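You operate a simulated robot arm through the tools that you are given. There is no shell and no other tool. Be economical: measure what you need, move in short steps, check, and stop when the job is done.

You run a simulated robot arm. Do the job below in one go: nothing can be reset, and whatever is moved stays where it is left.

## Task
Pull out the emergency button, press reset, select HAND and press start.
Fine: all on the cabinet door, in that order; reset and start once each; the display ends on RUNNING; leave the door latch alone.

Only the result counts: the job must be done as asked and must still hold three seconds after the hand-in. Knocking over, shifting, dropping, spilling or breaking anything else fails it.

## Robot
A 7-joint arm with a two-finger parallel gripper on a trunk, on a base that drives. Base frame: it is fixed to the floor where the robot stands at the start and does not move with it; the origin is under the middle of the robot, x ahead of it, y to its left, z up. Lengths are in mm, angles in degrees, forces in N, time in s.
With the tool pointing down near the work surface it reaches from about 380 to 800 mm from the robot's upright axis, wherever it stands. Its first joint turns from -115.0 to 115.0 degrees. Places, roughly: blue reset button [1300, -300, 1100]; cabinet door [1300, -200, 1400]; cabinet start button [1300, -300, 1200]; door latch [1300, 0, 1300]; emergency button [1300, -200, 1100]; selector knob [1300, 0, 1200]. Payload 3.91 kg.
The TCP is the grasp point between the finger pads, 30 mm short of the fingertips. In the tool frame z runs along the fingers and y along their closing line. Largest opening 110 mm; finger width 20, thickness 10; the body of the gripper, 48 by 112 mm, starts 55 mm behind the TCP.
Orientation is that of the tool frame in the base frame, as a unit quaternion [w, x, y, z]. With the fingers straight down and closing along the base's y, the tool's x points along the base's -x, its y along +y and its z along -z.

## Interface
- The arm moves only by the tool move_arm. Its argument "commands" is a list of rows, each a list of 7 numbers: the closure in counts, from 0 (fully open) to 255 (shut), then the shift along the base's x, y, z in mm, then the turn, a rotation vector about the base's x, y, z in degrees. In form: [[claw, tx, ty, tz, rx, ry, rz], ...]. A call has 1 to 20 rows; each row is the pose to reach, as a shift and turn from the pose commanded when the call began. Each row takes 0.2 s and may step no farther than 50 mm and 8.6 degrees from the row before; otherwise, or with a gripper value out of range, the whole call is refused. Where a pose cannot be reached the arm comes as near as it can. A force on the tool above 40 N (or 10 N above the force at the start of the call, whichever is more), or a blocked arm, ends the call early, and 0.2 s more pass. Each finger travels about 153 mm/s and halts on what it meets, pressing with about 37 N; the grip force reading is that of the motor and also rises with nothing between the fingers. The clock runs only during rows and for 0.2 s after the last one: add rows that repeat a pose to give the fingers time. It gives the time, the measured TCP pose, the force on the tool (base axes), the opening and the grip force at its end, in the units of the frame above (readings bear some noise), with the torque about the TCP (base axes, N m) and any sound that the robot's microphone picked up.
- Cameras (640 x 400 px; columns grow to the right, rows downward): "scene" is now at [218.3, 166.4, 1265.1]; the picture's right is [-0.45, -0.89, 0.00], its down [0.09, -0.05, -0.99] and it looks along [0.89, -0.45, 0.11] (base axes); focal length 288 px, centre (320, 200). "wrist" rides on the gripper at [72, 17, -104] in the tool frame; the picture's right is [-0.23, 0.97, 0.00], its down [-0.76, -0.18, -0.62] and it looks along [-0.61, -0.14, 0.78] (tool axes); focal length 222 px, centre (320, 200). There is no depth. A picture from a camera that has moved, and an enlarged one, comes with that camera's place and axes in the base frame and with its lens.
- capture(camera): a new picture of that camera. No time passes.
- raise_lower(by): slides the trunk up (or, below 0, down) by that many mm; the arm and the scene camera ride with it, the base frame stays. It gives what a move gives, with no picture.
- drive_base(legs): drives the robot by 1 to 6 legs, each [ahead, left, turn to the left] in mm, mm and degrees, along the robot's own axes; the way and the turn of a leg run together, so that a leg with both is an arc; at most 1500 mm and 180 degrees a leg. The arm and the cameras ride along, it lands a little off, and it stops where it bumps. It gives what a move gives.
- turn_head(pan, tilt): turns the head with the scene camera to pan (to the left, within 80 degrees either way) and tilt (down, from -29 to 69), counted from straight ahead of the robot. It gives what a move gives.
- close_up(camera, box): a new picture of the part [left, top, right, bottom] of that camera's present view, enlarged. No time passes.
- finish_job(): hands the job in; it is judged then, once.

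Work in short steps. Places have to be worked out from the pictures, the camera data and where the tool is seen: move nearer, look again, correct. Check each grasp and each placing, and mend what went wrong. You have 120 turns and 78 pictures in all, those below and enlarged ones among them. Open the gripper and draw the arm clear of the work before you hand the job in, unless the task says otherwise; then end with one line.

The tools are called after ">>>" as name(argument=value, ...) on one line, values as JSON. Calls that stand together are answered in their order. move_arm: Moves the arm, as the interface text tells. Its arguments: {"type":"object","properties":{"commands":{"type":"array","items":{"type":"array","items":{"type":"number"}}}},"required":["commands"]} The other tools are called the same way: raise_lower (by) slides the trunk up or down; drive_base (legs) drives the base; turn_head (pan, tilt) turns the head that bears the scene camera; capture (camera) takes a picture; close_up (camera, box) takes an enlarged picture of a part of a camera's view; finish_job () hands the job in.

At the start:

```text
time_s: 0.0
eef_pos: [554.6, 6.9, 1304.6]
orientation: [0.0, 0.0, 1.0, 0.0]
force: [0.4, 0.2, -0.8]
ft_torque: [-0.01, -0.03, 0.0]
opening: 110.2
finger_force: 0.1
trunk travel left (down, up): [-535.0, 455.0]
robot x, y, heading: [-4.7, 2.3, 0.1]
head pan, tilt: [-27.1, -6.1]
```

scene: 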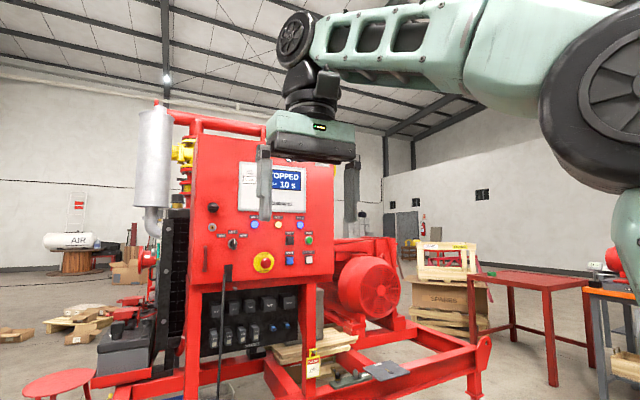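
wrist: 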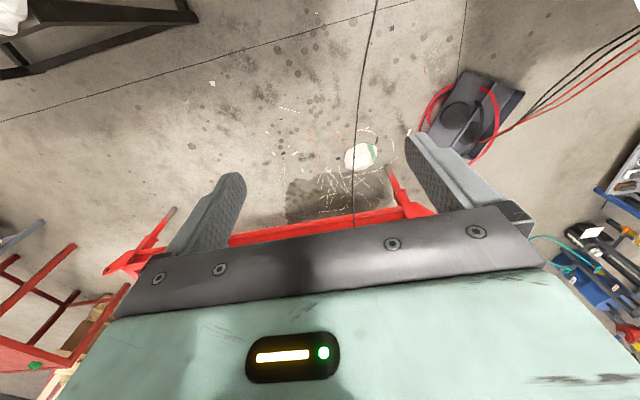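

The scene shows the red cabinet door with controls around columns 200-320, rows 160-275. I enlarge it to read labels.

>>> close_up(camera="scene", box=[190, 150, 350, 290])

```text
2.86 times, centred on (270, 220) of scene
camera zoom: at [218.3, 166.4, 1265.1], right [-0.45, -0.89, 0.0], down [0.09, -0.05, -0.99], along [0.89, -0.45, 0.11], focal length 821 px, centre (463, 143)
```

zoom: 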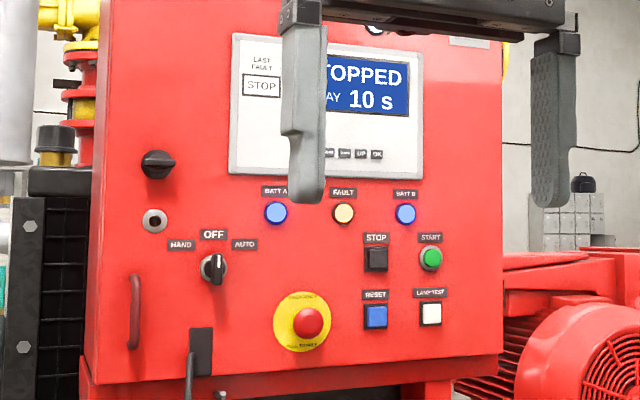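

Arm hides some of it. I look at the floor ahead with the head tilted down to plan the drive.

>>> turn_head(pan=-15, tilt=35)

>>> capture(camera="scene")

```text
time_s: 1.1
eef_pos: [554.8, 6.3, 1305.3]
orientation: [0.0, 0.0, 1.0, 0.0]
force: [0.4, 0.1, -0.5]
ft_torque: [0.02, -0.03, -0.03]
opening: 109.8
finger_force: 0.1
trunk travel left (down, up): [-535.0, 455.0]
robot x, y, heading: [0.8, 1.3, 0.2]
head pan, tilt: [-15.0, 35.0]
```

```text
74 pictures are left
camera scene: at [226.0, 183.1, 1199.7], right [-0.26, -0.97, 0.0], down [-0.55, 0.15, -0.82], along [0.79, -0.21, -0.57], focal length 288 px, centre (320, 200)
```

scene: 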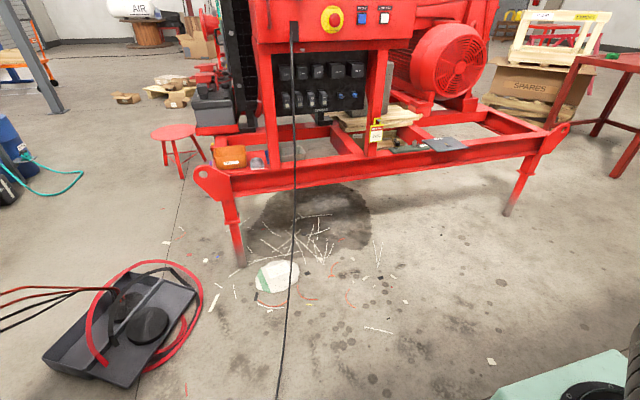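

The floor ahead is clear apart from a cable at y≈200-300 and a cloth. I drive ahead 300 and right 200, then look at the panel from there to triangulate.

>>> drive_base(legs=[[0, -200, 0], [300, 0, 0]])

>>> turn_head(pan=-10, tilt=0)

>>> capture(camera="scene")

```text
time_s: 4.3
eef_pos: [857.0, -190.0, 1304.9]
orientation: [0.0, -0.003, 1.0, 0.0]
force: [0.6, 0.1, 0.4]
ft_torque: [-0.01, 0.0, 0.0]
opening: 110.1
finger_force: 0.1
trunk travel left (down, up): [-535.0, 455.0]
robot x, y, heading: [303.7, -200.1, -0.0]
head pan, tilt: [-15.0, 35.0]
```

```text
time_s: 5.3
eef_pos: [855.1, -190.0, 1303.6]
orientation: [0.0, -0.002, 1.0, -0.001]
force: [0.3, 0.5, -0.3]
ft_torque: [-0.01, 0.03, -0.02]
opening: 109.8
finger_force: 0.0
trunk travel left (down, up): [-535.0, 455.0]
robot x, y, heading: [302.1, -199.5, 0.4]
head pan, tilt: [-10.0, 0.0]
```

```text
73 pictures are left
camera scene: at [529.5, -8.7, 1255.7], right [-0.17, -0.99, 0.0], down [0.0, 0.0, -1.0], along [0.99, -0.17, 0.0], focal length 288 px, centre (320, 200)
```

scene: 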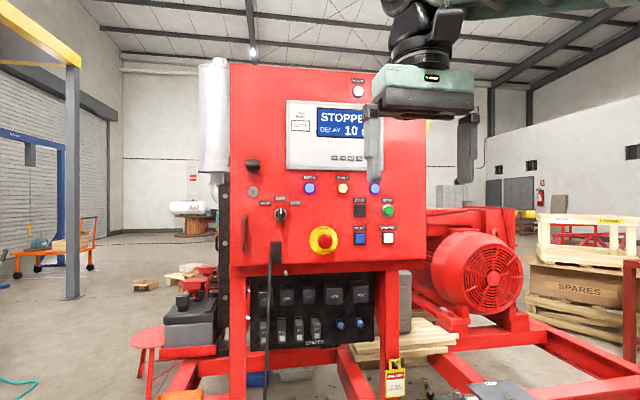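

>>> close_up(camera="scene", box=[230, 150, 430, 275])

```text
3.20 times, centred on (330, 212) of scene
camera zoom: at [529.5, -8.7, 1255.7], right [-0.17, -0.99, 0.0], down [0.0, 0.0, -1.0], along [0.99, -0.17, 0.0], focal length 920 px, centre (288, 160)
```

zoom: 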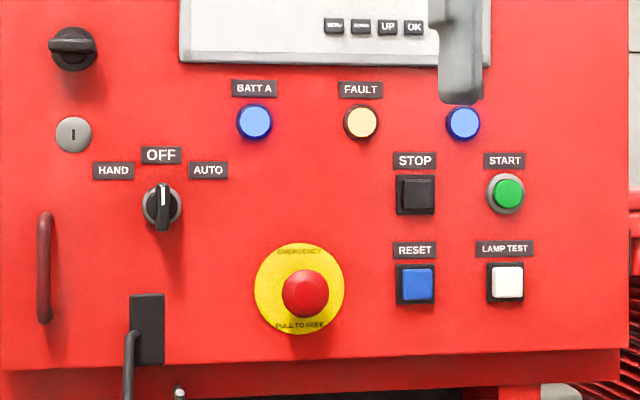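

Panel plane x≈1355; emergency tip ≈(1316,-158,1141), reset ≈(1350,-271,1140), knob ≈(1345,-37,1216), start ≈(1345,-358,1225). The label says "PULL TO FREE". I turn the tool to point at +x, moving forward moderately.

>>> move_arm(commands=[[0, 18, 0, 0, 0, -8.2, 0], [0, 36, 0, 0, 0, -16.4, 0], [0, 54, 0, 0, 0, -24.6, 0], [0, 72, 0, 0, 0, -32.8, 0], [0, 90, 0, 0, 0, -41, 0], [0, 108, 0, 0, 0, -49.2, 0], [0, 126, 0, 0, 0, -57.4, 0], [0, 144, 0, 0, 0, -65.6, 0], [0, 162, 0, 0, 0, -73.8, 0], [0, 180, 0, 0, 0, -82, 0], [0, 190, 0, 0, 0, -90, 0], [0, 190, 0, 0, 0, -90, 0]])

>>> capture(camera="scene")

>>> capture(camera="wrist")

```text
time_s: 7.9
eef_pos: [1046.5, -191.0, 1304.3]
orientation: [0.706, -0.003, 0.708, -0.002]
force: [0.2, 0.4, 0.1]
ft_torque: [-0.01, 0.02, 0.02]
opening: 109.8
finger_force: 0.1
trunk travel left (down, up): [-535.0, 455.0]
robot x, y, heading: [305.8, -199.2, 0.5]
head pan, tilt: [-10.0, 0.0]
```

```text
71 pictures are left
camera scene: at [529.4, -8.7, 1255.8], right [-0.17, -0.99, 0.0], down [0.0, 0.0, -1.0], along [0.99, -0.17, 0.0], focal length 288 px, centre (320, 200)
```

scene: 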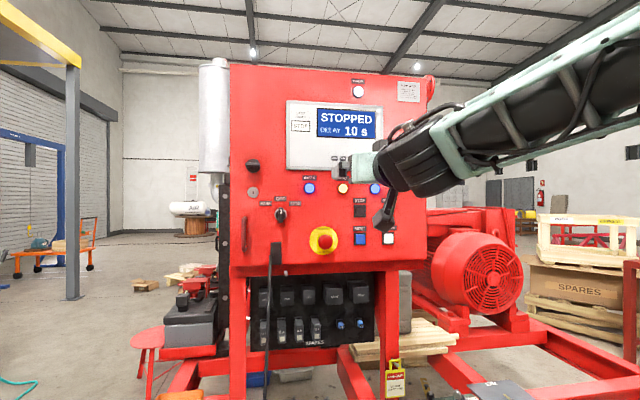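

```text
70 pictures are left
camera wrist: at [942.2, -174.7, 1233.6], right [0.0, 0.98, 0.22], down [-0.62, -0.17, 0.76], along [0.78, -0.14, 0.61], focal length 222 px, centre (320, 200)
```

wrist: 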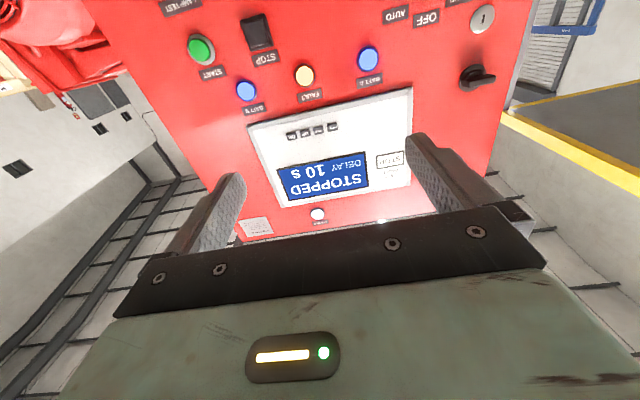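

Tool now points at the panel. I lower the trunk 163 mm, then align with the emergency button (y≈-158) at a standoff with partly closed fingers.

>>> raise_lower(by=-163)

>>> move_arm(commands=[[60, 40, 16, 0, 0, 0, 0], [80, 80, 33, 0, 0, 0, 0], [80, 120, 33, 0, 0, 0, 0], [80, 150, 33, 0, 0, 0, 0], [80, 150, 33, 0, 0, 0, 0]])

>>> capture(camera="wrist")

>>> capture(camera="scene")

```text
time_s: 9.8
eef_pos: [1045.4, -190.9, 1141.6]
orientation: [0.707, -0.002, 0.707, -0.001]
force: [-0.5, -0.7, -0.8]
ft_torque: [0.0, -0.01, 0.01]
opening: 110.1
finger_force: 0.0
trunk travel left (down, up): [-372.0, 618.0]
robot x, y, heading: [300.6, -199.7, 0.3]
head pan, tilt: [-10.0, 0.0]
```

```text
time_s: 11.0
eef_pos: [1197.7, -158.6, 1143.1]
orientation: [0.707, -0.002, 0.708, -0.002]
force: [0.5, 0.5, -0.5]
ft_torque: [-0.05, -0.02, -0.04]
opening: 75.5
finger_force: 0.1
trunk travel left (down, up): [-372.0, 618.0]
robot x, y, heading: [301.5, -205.0, 0.2]
head pan, tilt: [-10.0, 0.0]
```

```text
69 pictures are left
camera wrist: at [1094.4, -142.4, 1071.9], right [0.0, 0.98, 0.22], down [-0.62, -0.17, 0.76], along [0.78, -0.14, 0.61], focal length 222 px, centre (320, 200)
```

wrist: 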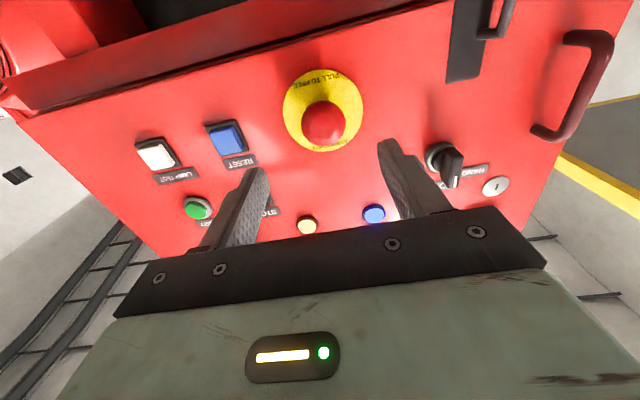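

```text
68 pictures are left
camera scene: at [529.4, -8.6, 1092.7], right [-0.17, -0.99, 0.0], down [0.0, 0.0, -1.0], along [0.99, -0.17, 0.0], focal length 288 px, centre (320, 200)
```

scene: 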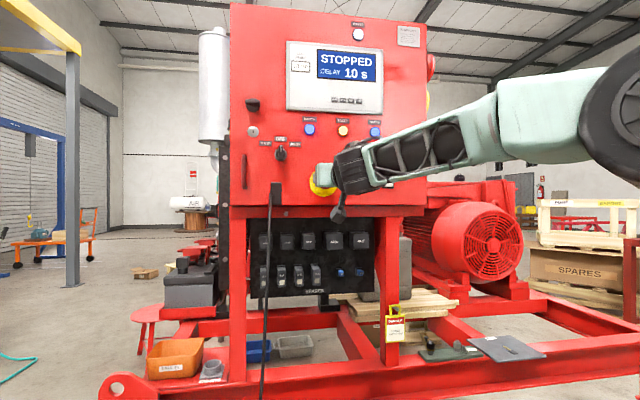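

Wrist view puts the button at about y=-158.5, z≈1147, centred between fingers. I advance 103 mm and close.

>>> move_arm(commands=[[80, 35, 0, 4, 0, 0, 0], [80, 70, 0, 4, 0, 0, 0], [80, 95, 0, 4, 0, 0, 0], [80, 103, 0, 4, 0, 0, 0], [80, 103, 0, 4, 0, 0, 0]])

>>> capture(camera="wrist")

```text
time_s: 12.0
eef_pos: [1293.8, -157.6, 1144.0]
orientation: [0.705, -0.002, 0.709, -0.003]
force: [-25.0, -2.8, -6.3]
ft_torque: [-0.07, -0.02, 0.64]
opening: 74.3
finger_force: 0.0
trunk travel left (down, up): [-372.0, 618.0]
robot x, y, heading: [300.2, -202.4, 0.2]
head pan, tilt: [-10.0, 0.0]
stopped in row 4: the force on the tool passed its limit at 72 N (the readings are from after the stop); the commanded pose is now the measured one
```

```text
67 pictures are left
camera wrist: at [1190.2, -141.9, 1074.6], right [0.0, 0.98, 0.22], down [-0.62, -0.17, 0.77], along [0.79, -0.14, 0.6], focal length 222 px, centre (320, 200)
```

wrist: 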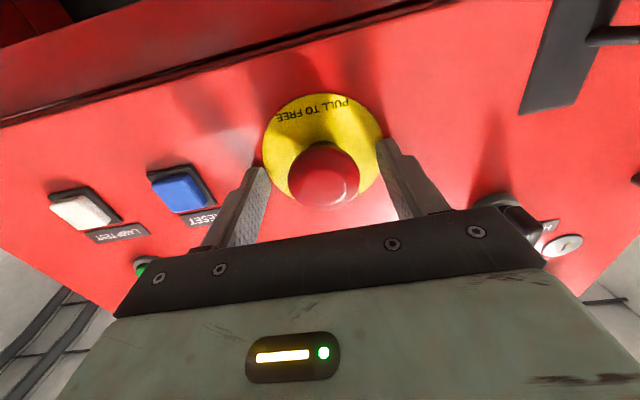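

Fingertips touched the yellow disc, so its face is at x≈1324, and the head sits between the pads. I back off 4 mm and close.

>>> move_arm(commands=[[80, -4, 0, 1, 0, 0, 0], [150, -4, 0, 1, 0, 0, 0], [200, -4, 0, 1, 0, 0, 0], [230, -4, 0, 1, 0, 0, 0], [230, -4, 0, 1, 0, 0, 0]])

>>> capture(camera="wrist")

```text
time_s: 13.2
eef_pos: [1291.6, -155.9, 1144.9]
orientation: [0.705, -0.003, 0.71, -0.001]
force: [2.1, 15.9, 0.2]
ft_torque: [0.12, -0.03, 0.24]
opening: 40.0
finger_force: 45.6
trunk travel left (down, up): [-372.0, 618.0]
robot x, y, heading: [299.3, -199.8, 0.3]
head pan, tilt: [-10.0, 0.0]
```

```text
66 pictures are left
camera wrist: at [1187.7, -139.4, 1074.6], right [0.0, 0.98, 0.22], down [-0.62, -0.17, 0.77], along [0.79, -0.14, 0.6], focal length 222 px, centre (320, 200)
```

wrist: 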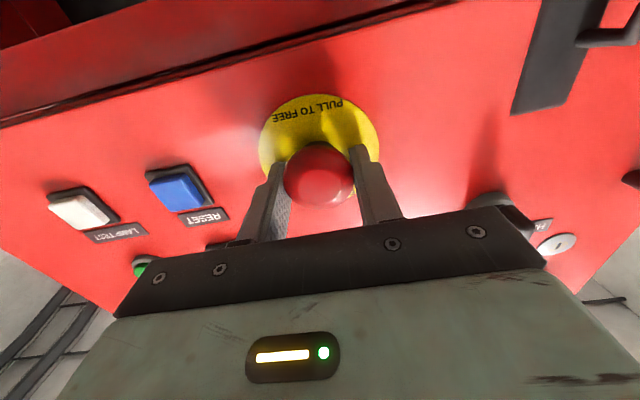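

Gripped (40 mm). I pull back gently in small steps, with a 2 mm lateral relief.

>>> move_arm(commands=[[235, 0, 2, 0, 0, 0, 0], [235, -4, 2, 0, 0, 0, 0], [235, -8, 2, 0, 0, 0, 0], [235, -12, 2, 0, 0, 0, 0], [235, -15, 2, 0, 0, 0, 0]])

>>> capture(camera="wrist")

```text
time_s: 14.4
eef_pos: [1280.3, -155.1, 1144.6]
orientation: [0.705, -0.002, 0.709, -0.002]
force: [31.1, 6.9, 8.2]
ft_torque: [-0.04, -0.17, 0.1]
opening: 39.8
finger_force: 45.1
trunk travel left (down, up): [-372.0, 618.0]
robot x, y, heading: [300.1, -198.9, 0.3]
head pan, tilt: [-10.0, 0.0]
stopped in row 5: the force on the tool passed its limit at 45 N (the readings are from after the stop); the commanded pose is now the measured one
```

```text
65 pictures are left
camera wrist: at [1176.4, -139.4, 1074.4], right [0.0, 0.98, 0.22], down [-0.62, -0.17, 0.77], along [0.79, -0.14, 0.6], focal length 222 px, centre (320, 200)
```

wrist: 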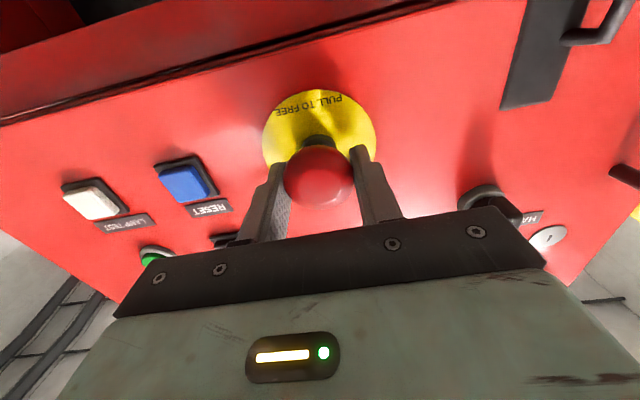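

The head came out about 11 mm with the stem showing, then hit its stop. I release it, back off and check that it stays out.

>>> move_arm(commands=[[180, 0, 0, 0, 0, 0, 0], [80, 0, 0, 0, 0, 0, 0], [80, 0, 0, 0, 0, 0, 0], [80, -30, 0, 0, 0, 0, 0], [80, -60, 0, 0, 0, 0, 0], [80, -90, 0, 0, 0, 0, 0], [80, -90, 0, 0, 0, 0, 0]])

>>> capture(camera="wrist")

>>> capture(camera="scene")

```text
time_s: 16.0
eef_pos: [1187.5, -156.5, 1145.7]
orientation: [0.706, -0.001, 0.709, -0.003]
force: [0.6, 1.0, -0.7]
ft_torque: [0.03, -0.03, 0.0]
opening: 75.7
finger_force: 0.0
trunk travel left (down, up): [-372.0, 618.0]
robot x, y, heading: [302.3, -198.6, 0.3]
head pan, tilt: [-10.0, 0.0]
```

```text
64 pictures are left
camera wrist: at [1084.6, -139.4, 1075.3], right [0.0, 0.98, 0.22], down [-0.62, -0.17, 0.77], along [0.78, -0.14, 0.6], focal length 222 px, centre (320, 200)
```

wrist: 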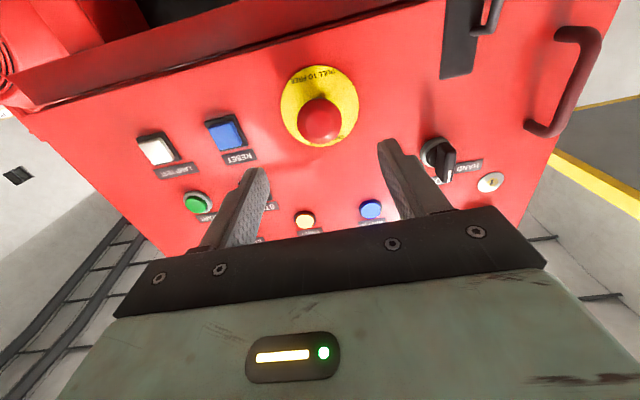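

```text
63 pictures are left
camera scene: at [529.7, -8.8, 1092.7], right [-0.17, -0.99, 0.0], down [0.0, 0.0, -1.0], along [0.99, -0.17, 0.0], focal length 288 px, centre (320, 200)
```

scene: 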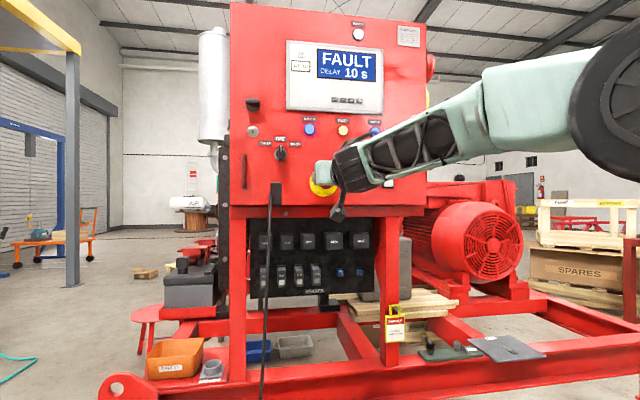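

The button stays out and the display reads FAULT. Reset I judge at (1318,-260,1144); I shut the fingers and line up in front of it.

>>> move_arm(commands=[[160, 0, -40, -1, 0, 0, 0], [255, 0, -80, -2, 0, 0, 0], [255, 20, -103, -2, 0, 0, 0], [255, 55, -103, -2, 0, 0, 0], [255, 70, -103, -2, 0, 0, 0], [255, 70, -103, -2, 0, 0, 0]])

>>> capture(camera="wrist")

```text
time_s: 17.4
eef_pos: [1256.5, -259.7, 1143.4]
orientation: [0.705, -0.003, 0.709, -0.003]
force: [0.7, 0.2, 1.0]
ft_torque: [0.01, -0.01, -0.03]
opening: 0.0
finger_force: 36.8
trunk travel left (down, up): [-372.0, 618.0]
robot x, y, heading: [299.4, -201.7, 0.2]
head pan, tilt: [-10.0, 0.0]
```

```text
62 pictures are left
camera wrist: at [1153.5, -243.9, 1073.1], right [0.0, 0.98, 0.22], down [-0.62, -0.17, 0.77], along [0.78, -0.14, 0.6], focal length 222 px, centre (320, 200)
```

wrist: 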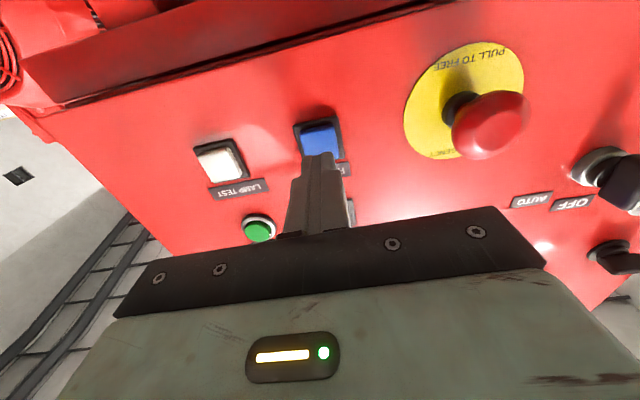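

Well aligned with reset. I press in small steps.

>>> move_arm(commands=[[255, 12, 0, -1, 0, 0, 0], [255, 20, 0, -1, 0, 0, 0], [255, 24, 0, -1, 0, 0, 0], [255, 27, 0, -1, 0, 0, 0], [255, 30, 0, -1, 0, 0, 0], [255, 32, 0, -1, 0, 0, 0], [255, 34, 0, -1, 0, 0, 0]])

>>> capture(camera="scene")

```text
time_s: 19.0
eef_pos: [1291.4, -258.3, 1144.0]
orientation: [0.705, -0.001, 0.709, -0.004]
force: [-19.7, -0.9, -5.9]
ft_torque: [0.02, 0.2, -0.05]
opening: 0.0
finger_force: 37.3
trunk travel left (down, up): [-372.0, 618.0]
robot x, y, heading: [301.3, -197.7, 0.3]
head pan, tilt: [-10.0, 0.0]
heard: click
```

```text
61 pictures are left
camera scene: at [528.9, -8.8, 1092.8], right [-0.17, -0.99, 0.0], down [0.0, 0.0, -1.0], along [0.99, -0.17, 0.0], focal length 288 px, centre (320, 200)
```

scene: 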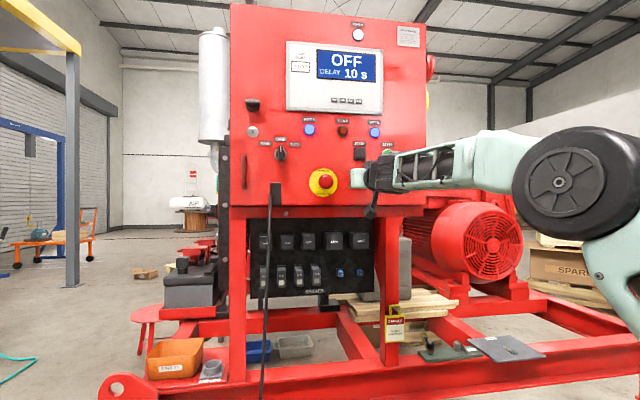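

Click heard, display shows OFF: reset done. I draw back straight and raise to selector height.

>>> move_arm(commands=[[255, -30, 0, 0, 0, 0, 0], [255, -70, 0, 0, 0, 0, 0], [255, -100, 0, 0, 0, 0, 0], [255, -100, 0, 0, 0, 0, 0]])

>>> raise_lower(by=74)

>>> move_arm(commands=[[200, 0, 45, 0, 0, 0, 0], [150, 0, 90, 0, 0, 0, 0], [120, 0, 135, 0, 0, 0, 0], [120, 0, 180, 0, 0, 0, 0], [120, 0, 223, 0, 0, 0, 0], [120, 0, 223, 0, 0, 0, 0]])

>>> capture(camera="wrist")

>>> capture(camera="scene")

```text
time_s: 20.0
eef_pos: [1190.9, -260.0, 1143.1]
orientation: [0.705, -0.003, 0.709, -0.003]
force: [-0.4, 0.0, -0.6]
ft_torque: [0.02, -0.03, -0.01]
opening: 0.0
finger_force: 36.5
trunk travel left (down, up): [-372.0, 618.0]
robot x, y, heading: [301.7, -198.5, 0.1]
head pan, tilt: [-10.0, 0.0]
```

```text
time_s: 21.1
eef_pos: [1191.8, -258.7, 1217.0]
orientation: [0.705, -0.003, 0.709, -0.003]
force: [1.1, 0.4, 0.3]
ft_torque: [0.01, 0.02, 0.01]
opening: 0.0
finger_force: 37.0
trunk travel left (down, up): [-446.0, 544.0]
robot x, y, heading: [303.0, -199.5, 0.3]
head pan, tilt: [-10.0, 0.0]
```

```text
time_s: 22.5
eef_pos: [1192.8, -36.4, 1215.7]
orientation: [0.706, -0.002, 0.709, -0.002]
force: [0.2, 0.7, -0.3]
ft_torque: [-0.03, 0.0, 0.0]
opening: 58.1
finger_force: 0.0
trunk travel left (down, up): [-446.0, 544.0]
robot x, y, heading: [301.6, -196.8, 0.2]
head pan, tilt: [-10.0, 0.0]
```

```text
60 pictures are left
camera wrist: at [1087.1, -20.3, 1145.7], right [0.0, 0.98, 0.22], down [-0.62, -0.17, 0.77], along [0.78, -0.14, 0.6], focal length 222 px, centre (320, 200)
```

wrist: 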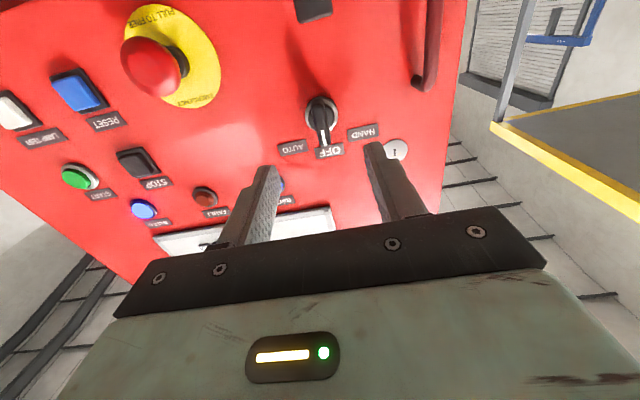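

```text
59 pictures are left
camera scene: at [529.5, -8.7, 1166.7], right [-0.17, -0.99, 0.0], down [0.0, 0.0, -1.0], along [0.99, -0.17, 0.0], focal length 288 px, centre (320, 200)
```

scene: 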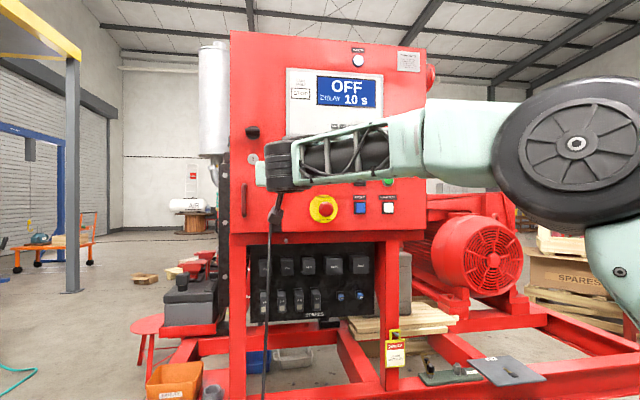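

Knob is centred (y≈-36.5, z≈1217). I advance carefully and close on its bar.

>>> move_arm(commands=[[120, 40, 0, 1, 0, 0, 0], [120, 70, 0, 1, 0, 0, 0], [120, 82, 0, 1, 0, 0, 0], [120, 89, 0, 1, 0, 0, 0], [120, 89, 0, 1, 0, 0, 0]])

>>> close_up(camera="wrist", box=[200, 100, 440, 250])

```text
time_s: 23.7
eef_pos: [1280.7, -36.7, 1217.8]
orientation: [0.705, -0.002, 0.709, -0.003]
force: [0.3, -1.1, 0.2]
ft_torque: [0.0, -0.01, -0.01]
opening: 58.3
finger_force: 0.1
trunk travel left (down, up): [-446.0, 544.0]
robot x, y, heading: [300.8, -204.5, 0.4]
head pan, tilt: [-10.0, 0.0]
```

```text
2.67 times, centred on (320, 175) of wrist
camera zoom: at [1177.1, -21.0, 1147.5], right [0.0, 0.98, 0.22], down [-0.62, -0.17, 0.77], along [0.78, -0.14, 0.6], focal length 592 px, centre (320, 267)
```

zoom: 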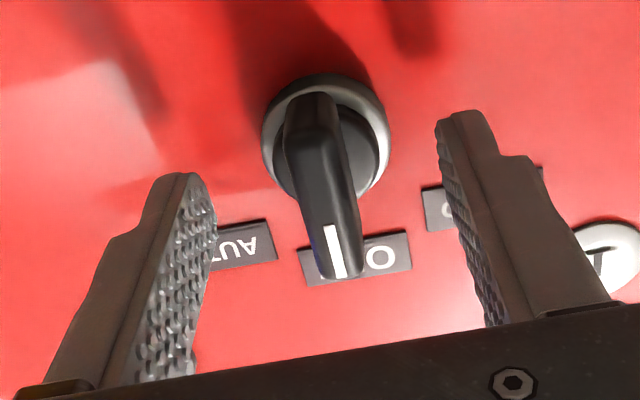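

Bar sits between the fingers. I go in 3 mm more and close on it.

>>> move_arm(commands=[[150, 3, 0, 0, 0, 0, 0], [200, 3, 0, 0, 0, 0, 0], [235, 3, 0, 0, 0, 0, 0], [235, 3, 0, 0, 0, 0, 0]])

>>> close_up(camera="wrist", box=[200, 100, 440, 250])

```text
time_s: 24.7
eef_pos: [1285.3, -34.8, 1216.9]
orientation: [0.705, -0.003, 0.709, -0.001]
force: [-2.4, 8.9, -2.8]
ft_torque: [-0.01, -0.04, 0.29]
opening: 26.3
finger_force: 44.9
trunk travel left (down, up): [-446.0, 544.0]
robot x, y, heading: [301.7, -198.4, 0.2]
head pan, tilt: [-10.0, 0.0]
```

```text
2.67 times, centred on (320, 175) of wrist
camera zoom: at [1180.4, -19.2, 1146.8], right [0.0, 0.98, 0.22], down [-0.62, -0.17, 0.77], along [0.79, -0.14, 0.6], focal length 592 px, centre (320, 267)
```

zoom: 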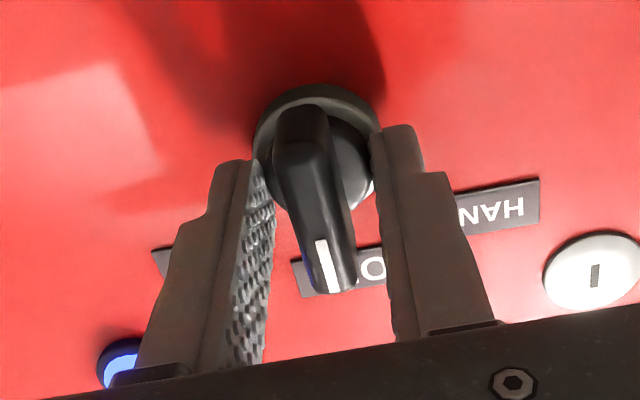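

The tips grip the round hub (26 mm) rather than the bar. I open a little, back off 9 mm and close again.

>>> move_arm(commands=[[170, 0, 0, 0, 0, 0, 0], [150, 0, -1, 0, 0, 0, 0], [150, -9, -1, 0, 0, 0, 0], [200, -9, -1, 0, 0, 0, 0], [240, -9, -1, 0, 0, 0, 0], [240, -9, -1, 0, 0, 0, 0]])

>>> close_up(camera="wrist", box=[200, 100, 440, 250])

```text
time_s: 26.1
eef_pos: [1273.0, -34.2, 1216.7]
orientation: [0.705, -0.002, 0.709, -0.002]
force: [-3.1, 10.8, -1.9]
ft_torque: [0.01, -0.51, 0.12]
opening: 11.3
finger_force: 44.6
trunk travel left (down, up): [-446.0, 544.0]
robot x, y, heading: [299.4, -201.3, 0.4]
head pan, tilt: [-10.0, 0.0]
```

```text
2.67 times, centred on (320, 175) of wrist
camera zoom: at [1169.6, -19.5, 1146.7], right [0.0, 0.98, 0.22], down [-0.62, -0.17, 0.77], along [0.79, -0.14, 0.6], focal length 592 px, centre (320, 267)
```

zoom: 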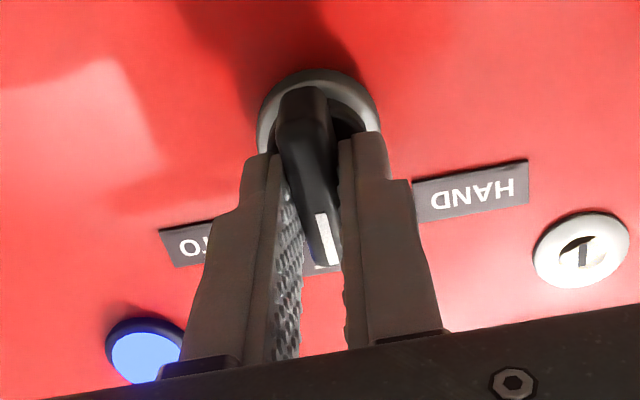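

Now the bar (11 mm) is held. I turn it counter-clockwise (rx negative, towards HAND) by 40° and check.

>>> move_arm(commands=[[240, 0, 1.5, 0, 0, 0, 0], [240, 0, 1.5, 0, -8, 0, 0], [240, 0, 1.5, 0, -16, 0, 0], [240, 0, 1.5, 0, -24, 0, 0], [240, 0, 1.5, 0, -32, 0, 0], [240, 0, 1.5, 0, -40, 0, 0], [240, 0, 1.5, 0, -40, 0, 0]])

>>> close_up(camera="wrist", box=[200, 100, 440, 250])

>>> capture(camera="scene")

```text
time_s: 27.7
eef_pos: [1274.6, -33.7, 1215.7]
orientation: [0.662, -0.244, 0.665, -0.245]
force: [-24.4, 13.4, -17.8]
ft_torque: [0.02, -0.22, 0.53]
opening: 11.4
finger_force: 44.8
trunk travel left (down, up): [-446.0, 544.0]
robot x, y, heading: [299.6, -201.1, 0.4]
head pan, tilt: [-10.0, 0.0]
```

```text
2.67 times, centred on (320, 175) of wrist
camera zoom: at [1170.4, -68.3, 1152.7], right [0.0, 0.89, -0.46], down [-0.62, 0.36, 0.7], along [0.79, 0.29, 0.55], focal length 592 px, centre (320, 267)
```

zoom: 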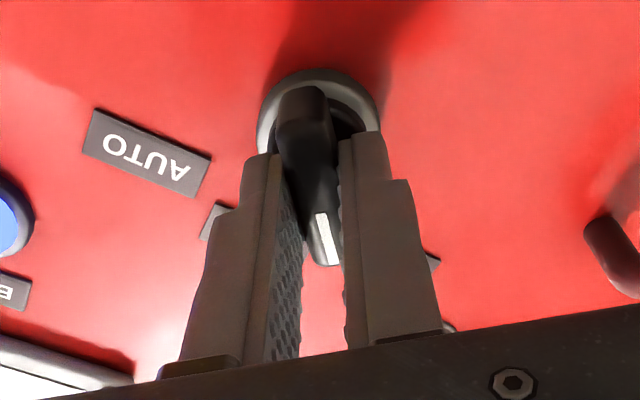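

```text
54 pictures are left
camera scene: at [528.8, -7.9, 1166.5], right [-0.17, -0.99, 0.0], down [0.0, 0.0, -1.0], along [0.99, -0.17, 0.0], focal length 288 px, centre (320, 200)
```

scene: 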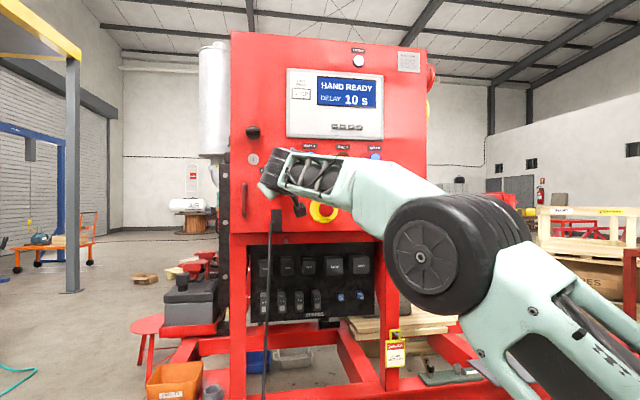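

Display reads HAND READY. I turn 5° more to seat it in the position, then open and back straight off.

>>> move_arm(commands=[[240, -1, 0, 0, -5, 0, 0], [180, -1, 0, 0, -5, 0, 0], [140, -1, 0, 0, -5, 0, 0], [140, -1, 0, 0, -5, 0, 0], [140, -30, 0, 0, -5, 0, 0], [140, -70, 0, 0, -5, 0, 0], [140, -100, 0, 0, -5, 0, 0], [140, -100, 0, 0, -5, 0, 0]])

>>> capture(camera="wrist")

>>> close_up(camera="scene", box=[230, 60, 430, 190])

```text
time_s: 29.5
eef_pos: [1173.8, -38.1, 1218.2]
orientation: [0.651, -0.271, 0.654, -0.275]
force: [-0.4, 0.3, 0.3]
ft_torque: [-0.02, -0.02, 0.0]
opening: 49.7
finger_force: 0.0
trunk travel left (down, up): [-446.0, 544.0]
robot x, y, heading: [299.2, -200.2, 0.2]
head pan, tilt: [-10.0, 0.0]
```

```text
53 pictures are left
camera wrist: at [1070.2, -76.9, 1157.3], right [0.0, 0.85, -0.53], down [-0.62, 0.42, 0.66], along [0.79, 0.33, 0.52], focal length 222 px, centre (320, 200)
```

wrist: 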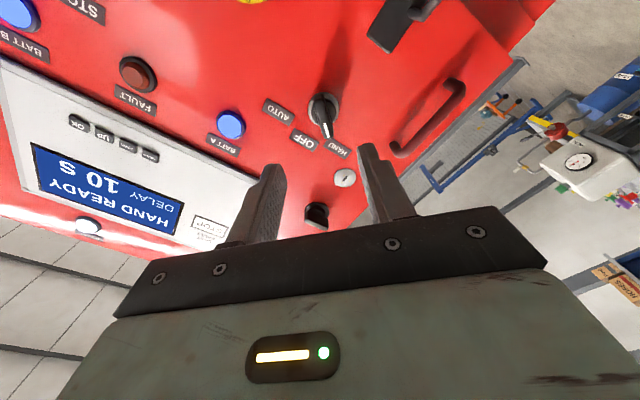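

```text
3.08 times, centred on (330, 125) of scene
camera zoom: at [529.7, -8.8, 1166.7], right [-0.17, -0.99, 0.0], down [0.0, 0.0, -1.0], along [0.99, -0.17, 0.0], focal length 885 px, centre (289, 431)
```

zoom: 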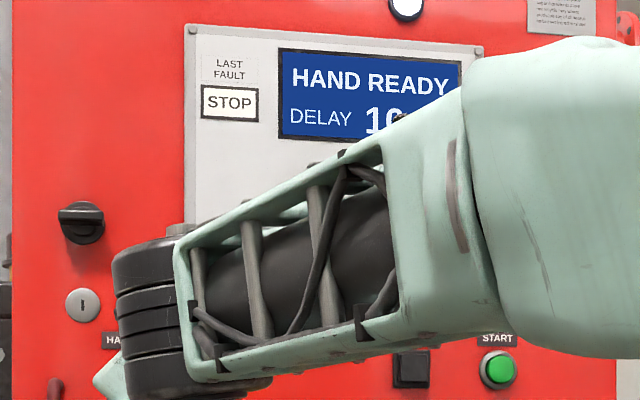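

Selector is on HAND. I swing the tool back upright and move in front of start, (1318,-345,1225), fingers shut.

>>> move_arm(commands=[[200, 0, -40, 0, 6, 0, 0], [255, 0, -80, 1, 13, 0, 0], [255, 0, -120, 2, 20, 0, 0], [255, 0, -160, 3, 27, 0, 0], [255, 0, -200, 4, 34, 0, 0], [255, 0, -240, 5, 40, 0, 0], [255, 0, -280, 6, 45, 0, 0], [255, 30, -307, 7, 45, 0, 0], [255, 75, -307, 7, 45, 0, 0], [255, 75, -307, 7, 45, 0, 0]])

>>> capture(camera="wrist")

>>> capture(camera="scene")

```text
time_s: 31.7
eef_pos: [1250.3, -342.3, 1223.9]
orientation: [0.706, -0.002, 0.709, -0.002]
force: [0.5, -0.2, -0.8]
ft_torque: [0.0, 0.03, -0.03]
opening: 0.0
finger_force: 37.5
trunk travel left (down, up): [-446.0, 544.0]
robot x, y, heading: [298.9, -202.2, 0.4]
head pan, tilt: [-10.0, 0.0]
```

```text
51 pictures are left
camera wrist: at [1147.2, -326.0, 1152.6], right [0.0, 0.98, 0.22], down [-0.62, -0.17, 0.77], along [0.78, -0.14, 0.6], focal length 222 px, centre (320, 200)
```

wrist: 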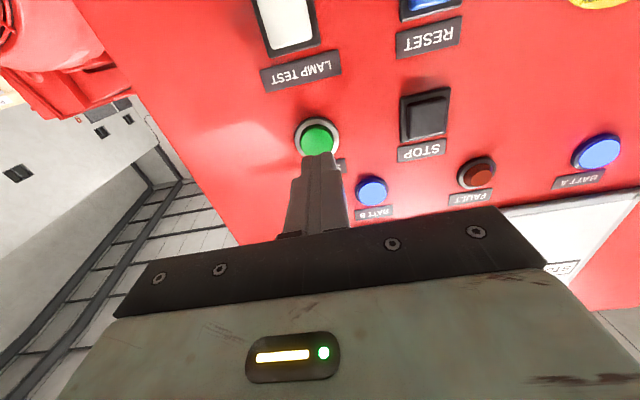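

```text
50 pictures are left
camera scene: at [529.5, -8.9, 1166.7], right [-0.17, -0.99, 0.0], down [0.0, 0.0, -1.0], along [0.99, -0.17, 0.0], focal length 288 px, centre (320, 200)
```

scene: 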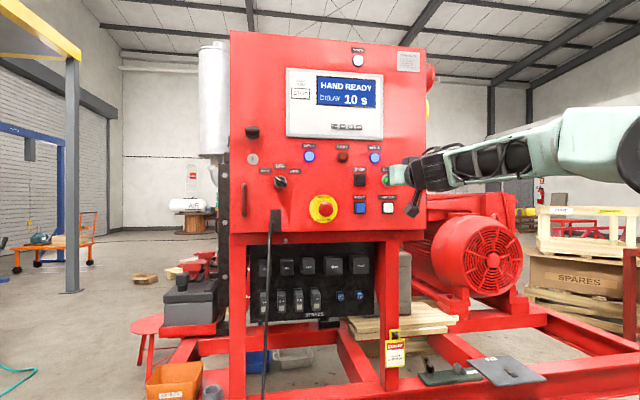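

Start is well lined up (2 mm more right). I press in small steps.

>>> move_arm(commands=[[255, 15, -2, -1, 0, 0, 0], [255, 26, -2, -1, 0, 0, 0], [255, 30, -2, -1, 0, 0, 0], [255, 33, -2, -1, 0, 0, 0], [255, 36, -2, -1, 0, 0, 0], [255, 38, -2, -1, 0, 0, 0], [255, 40, -2, -1, 0, 0, 0]])

>>> close_up(camera="scene", box=[230, 60, 430, 190])

```text
time_s: 33.3
eef_pos: [1289.3, -345.6, 1223.0]
orientation: [0.705, -0.003, 0.709, -0.003]
force: [-11.3, 1.0, -4.2]
ft_torque: [0.02, 0.1, 0.01]
opening: 0.0
finger_force: 37.1
trunk travel left (down, up): [-446.0, 544.0]
robot x, y, heading: [302.5, -202.2, 0.3]
head pan, tilt: [-10.0, 0.0]
heard: click
```

```text
3.08 times, centred on (330, 125) of scene
camera zoom: at [529.1, -8.8, 1166.8], right [-0.17, -0.99, 0.0], down [0.0, 0.0, -1.0], along [0.99, -0.17, 0.0], focal length 885 px, centre (289, 431)
```

zoom: 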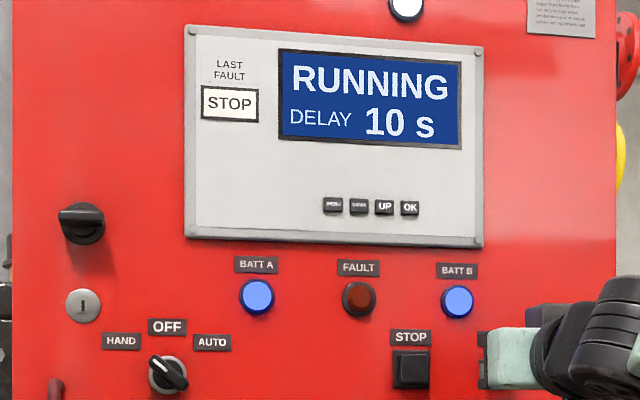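

Click heard, display RUNNING. I retreat straight back, open the gripper and wait a bit.

>>> move_arm(commands=[[255, -30, 0, 0, 0, 0, 0], [255, -70, 0, 0, 0, 0, 0], [255, -115, 0, 0, 0, 0, 0], [150, -160, 0, 0, 0, 0, 0], [0, -200, 0, 0, 0, 0, 0], [0, -200, 0, 0, 0, 0, 0], [0, -200, 0, 0, 0, 0, 0], [0, -200, 0, 0, 0, 0, 0], [0, -200, 0, 0, 0, 0, 0], [0, -200, 0, 0, 0, 0, 0], [0, -200, 0, 0, 0, 0, 0], [0, -200, 0, 0, 0, 0, 0], [0, -200, 0, 0, 0, 0, 0], [0, -200, 0, 0, 0, 0, 0], [0, -200, 0, 0, 0, 0, 0], [0, -200, 0, 0, 0, 0, 0], [0, -200, 0, 0, 0, 0, 0], [0, -200, 0, 0, 0, 0, 0], [0, -200, 0, 0, 0, 0, 0], [0, -200, 0, 0, 0, 0, 0]])

>>> close_up(camera="scene", box=[220, 30, 450, 240])

```text
time_s: 37.5
eef_pos: [1088.3, -345.5, 1221.7]
orientation: [0.705, -0.003, 0.709, -0.003]
force: [0.4, 0.4, 0.5]
ft_torque: [0.01, 0.01, 0.01]
opening: 109.9
finger_force: 0.1
trunk travel left (down, up): [-446.0, 544.0]
robot x, y, heading: [303.0, -201.0, 0.2]
head pan, tilt: [-10.0, 0.0]
```

```text
1.90 times, centred on (335, 135) of scene
camera zoom: at [529.6, -8.8, 1166.7], right [-0.17, -0.99, 0.0], down [0.0, 0.0, -1.0], along [0.99, -0.17, 0.0], focal length 548 px, centre (291, 324)
```

zoom: 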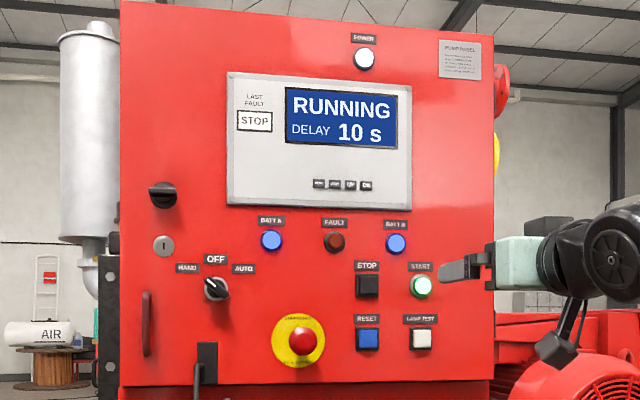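

The display holds RUNNING, start is lit, the emergency button is out, the selector is on HAND and the arm is clear, so I hand in.

>>> finish_job()

```text
The job is handed in.
```

The emergency button is pulled out, reset was pressed once, the selector is on HAND and start was pressed once. The display still read RUNNING about four seconds after start, and the door latch was not touched.
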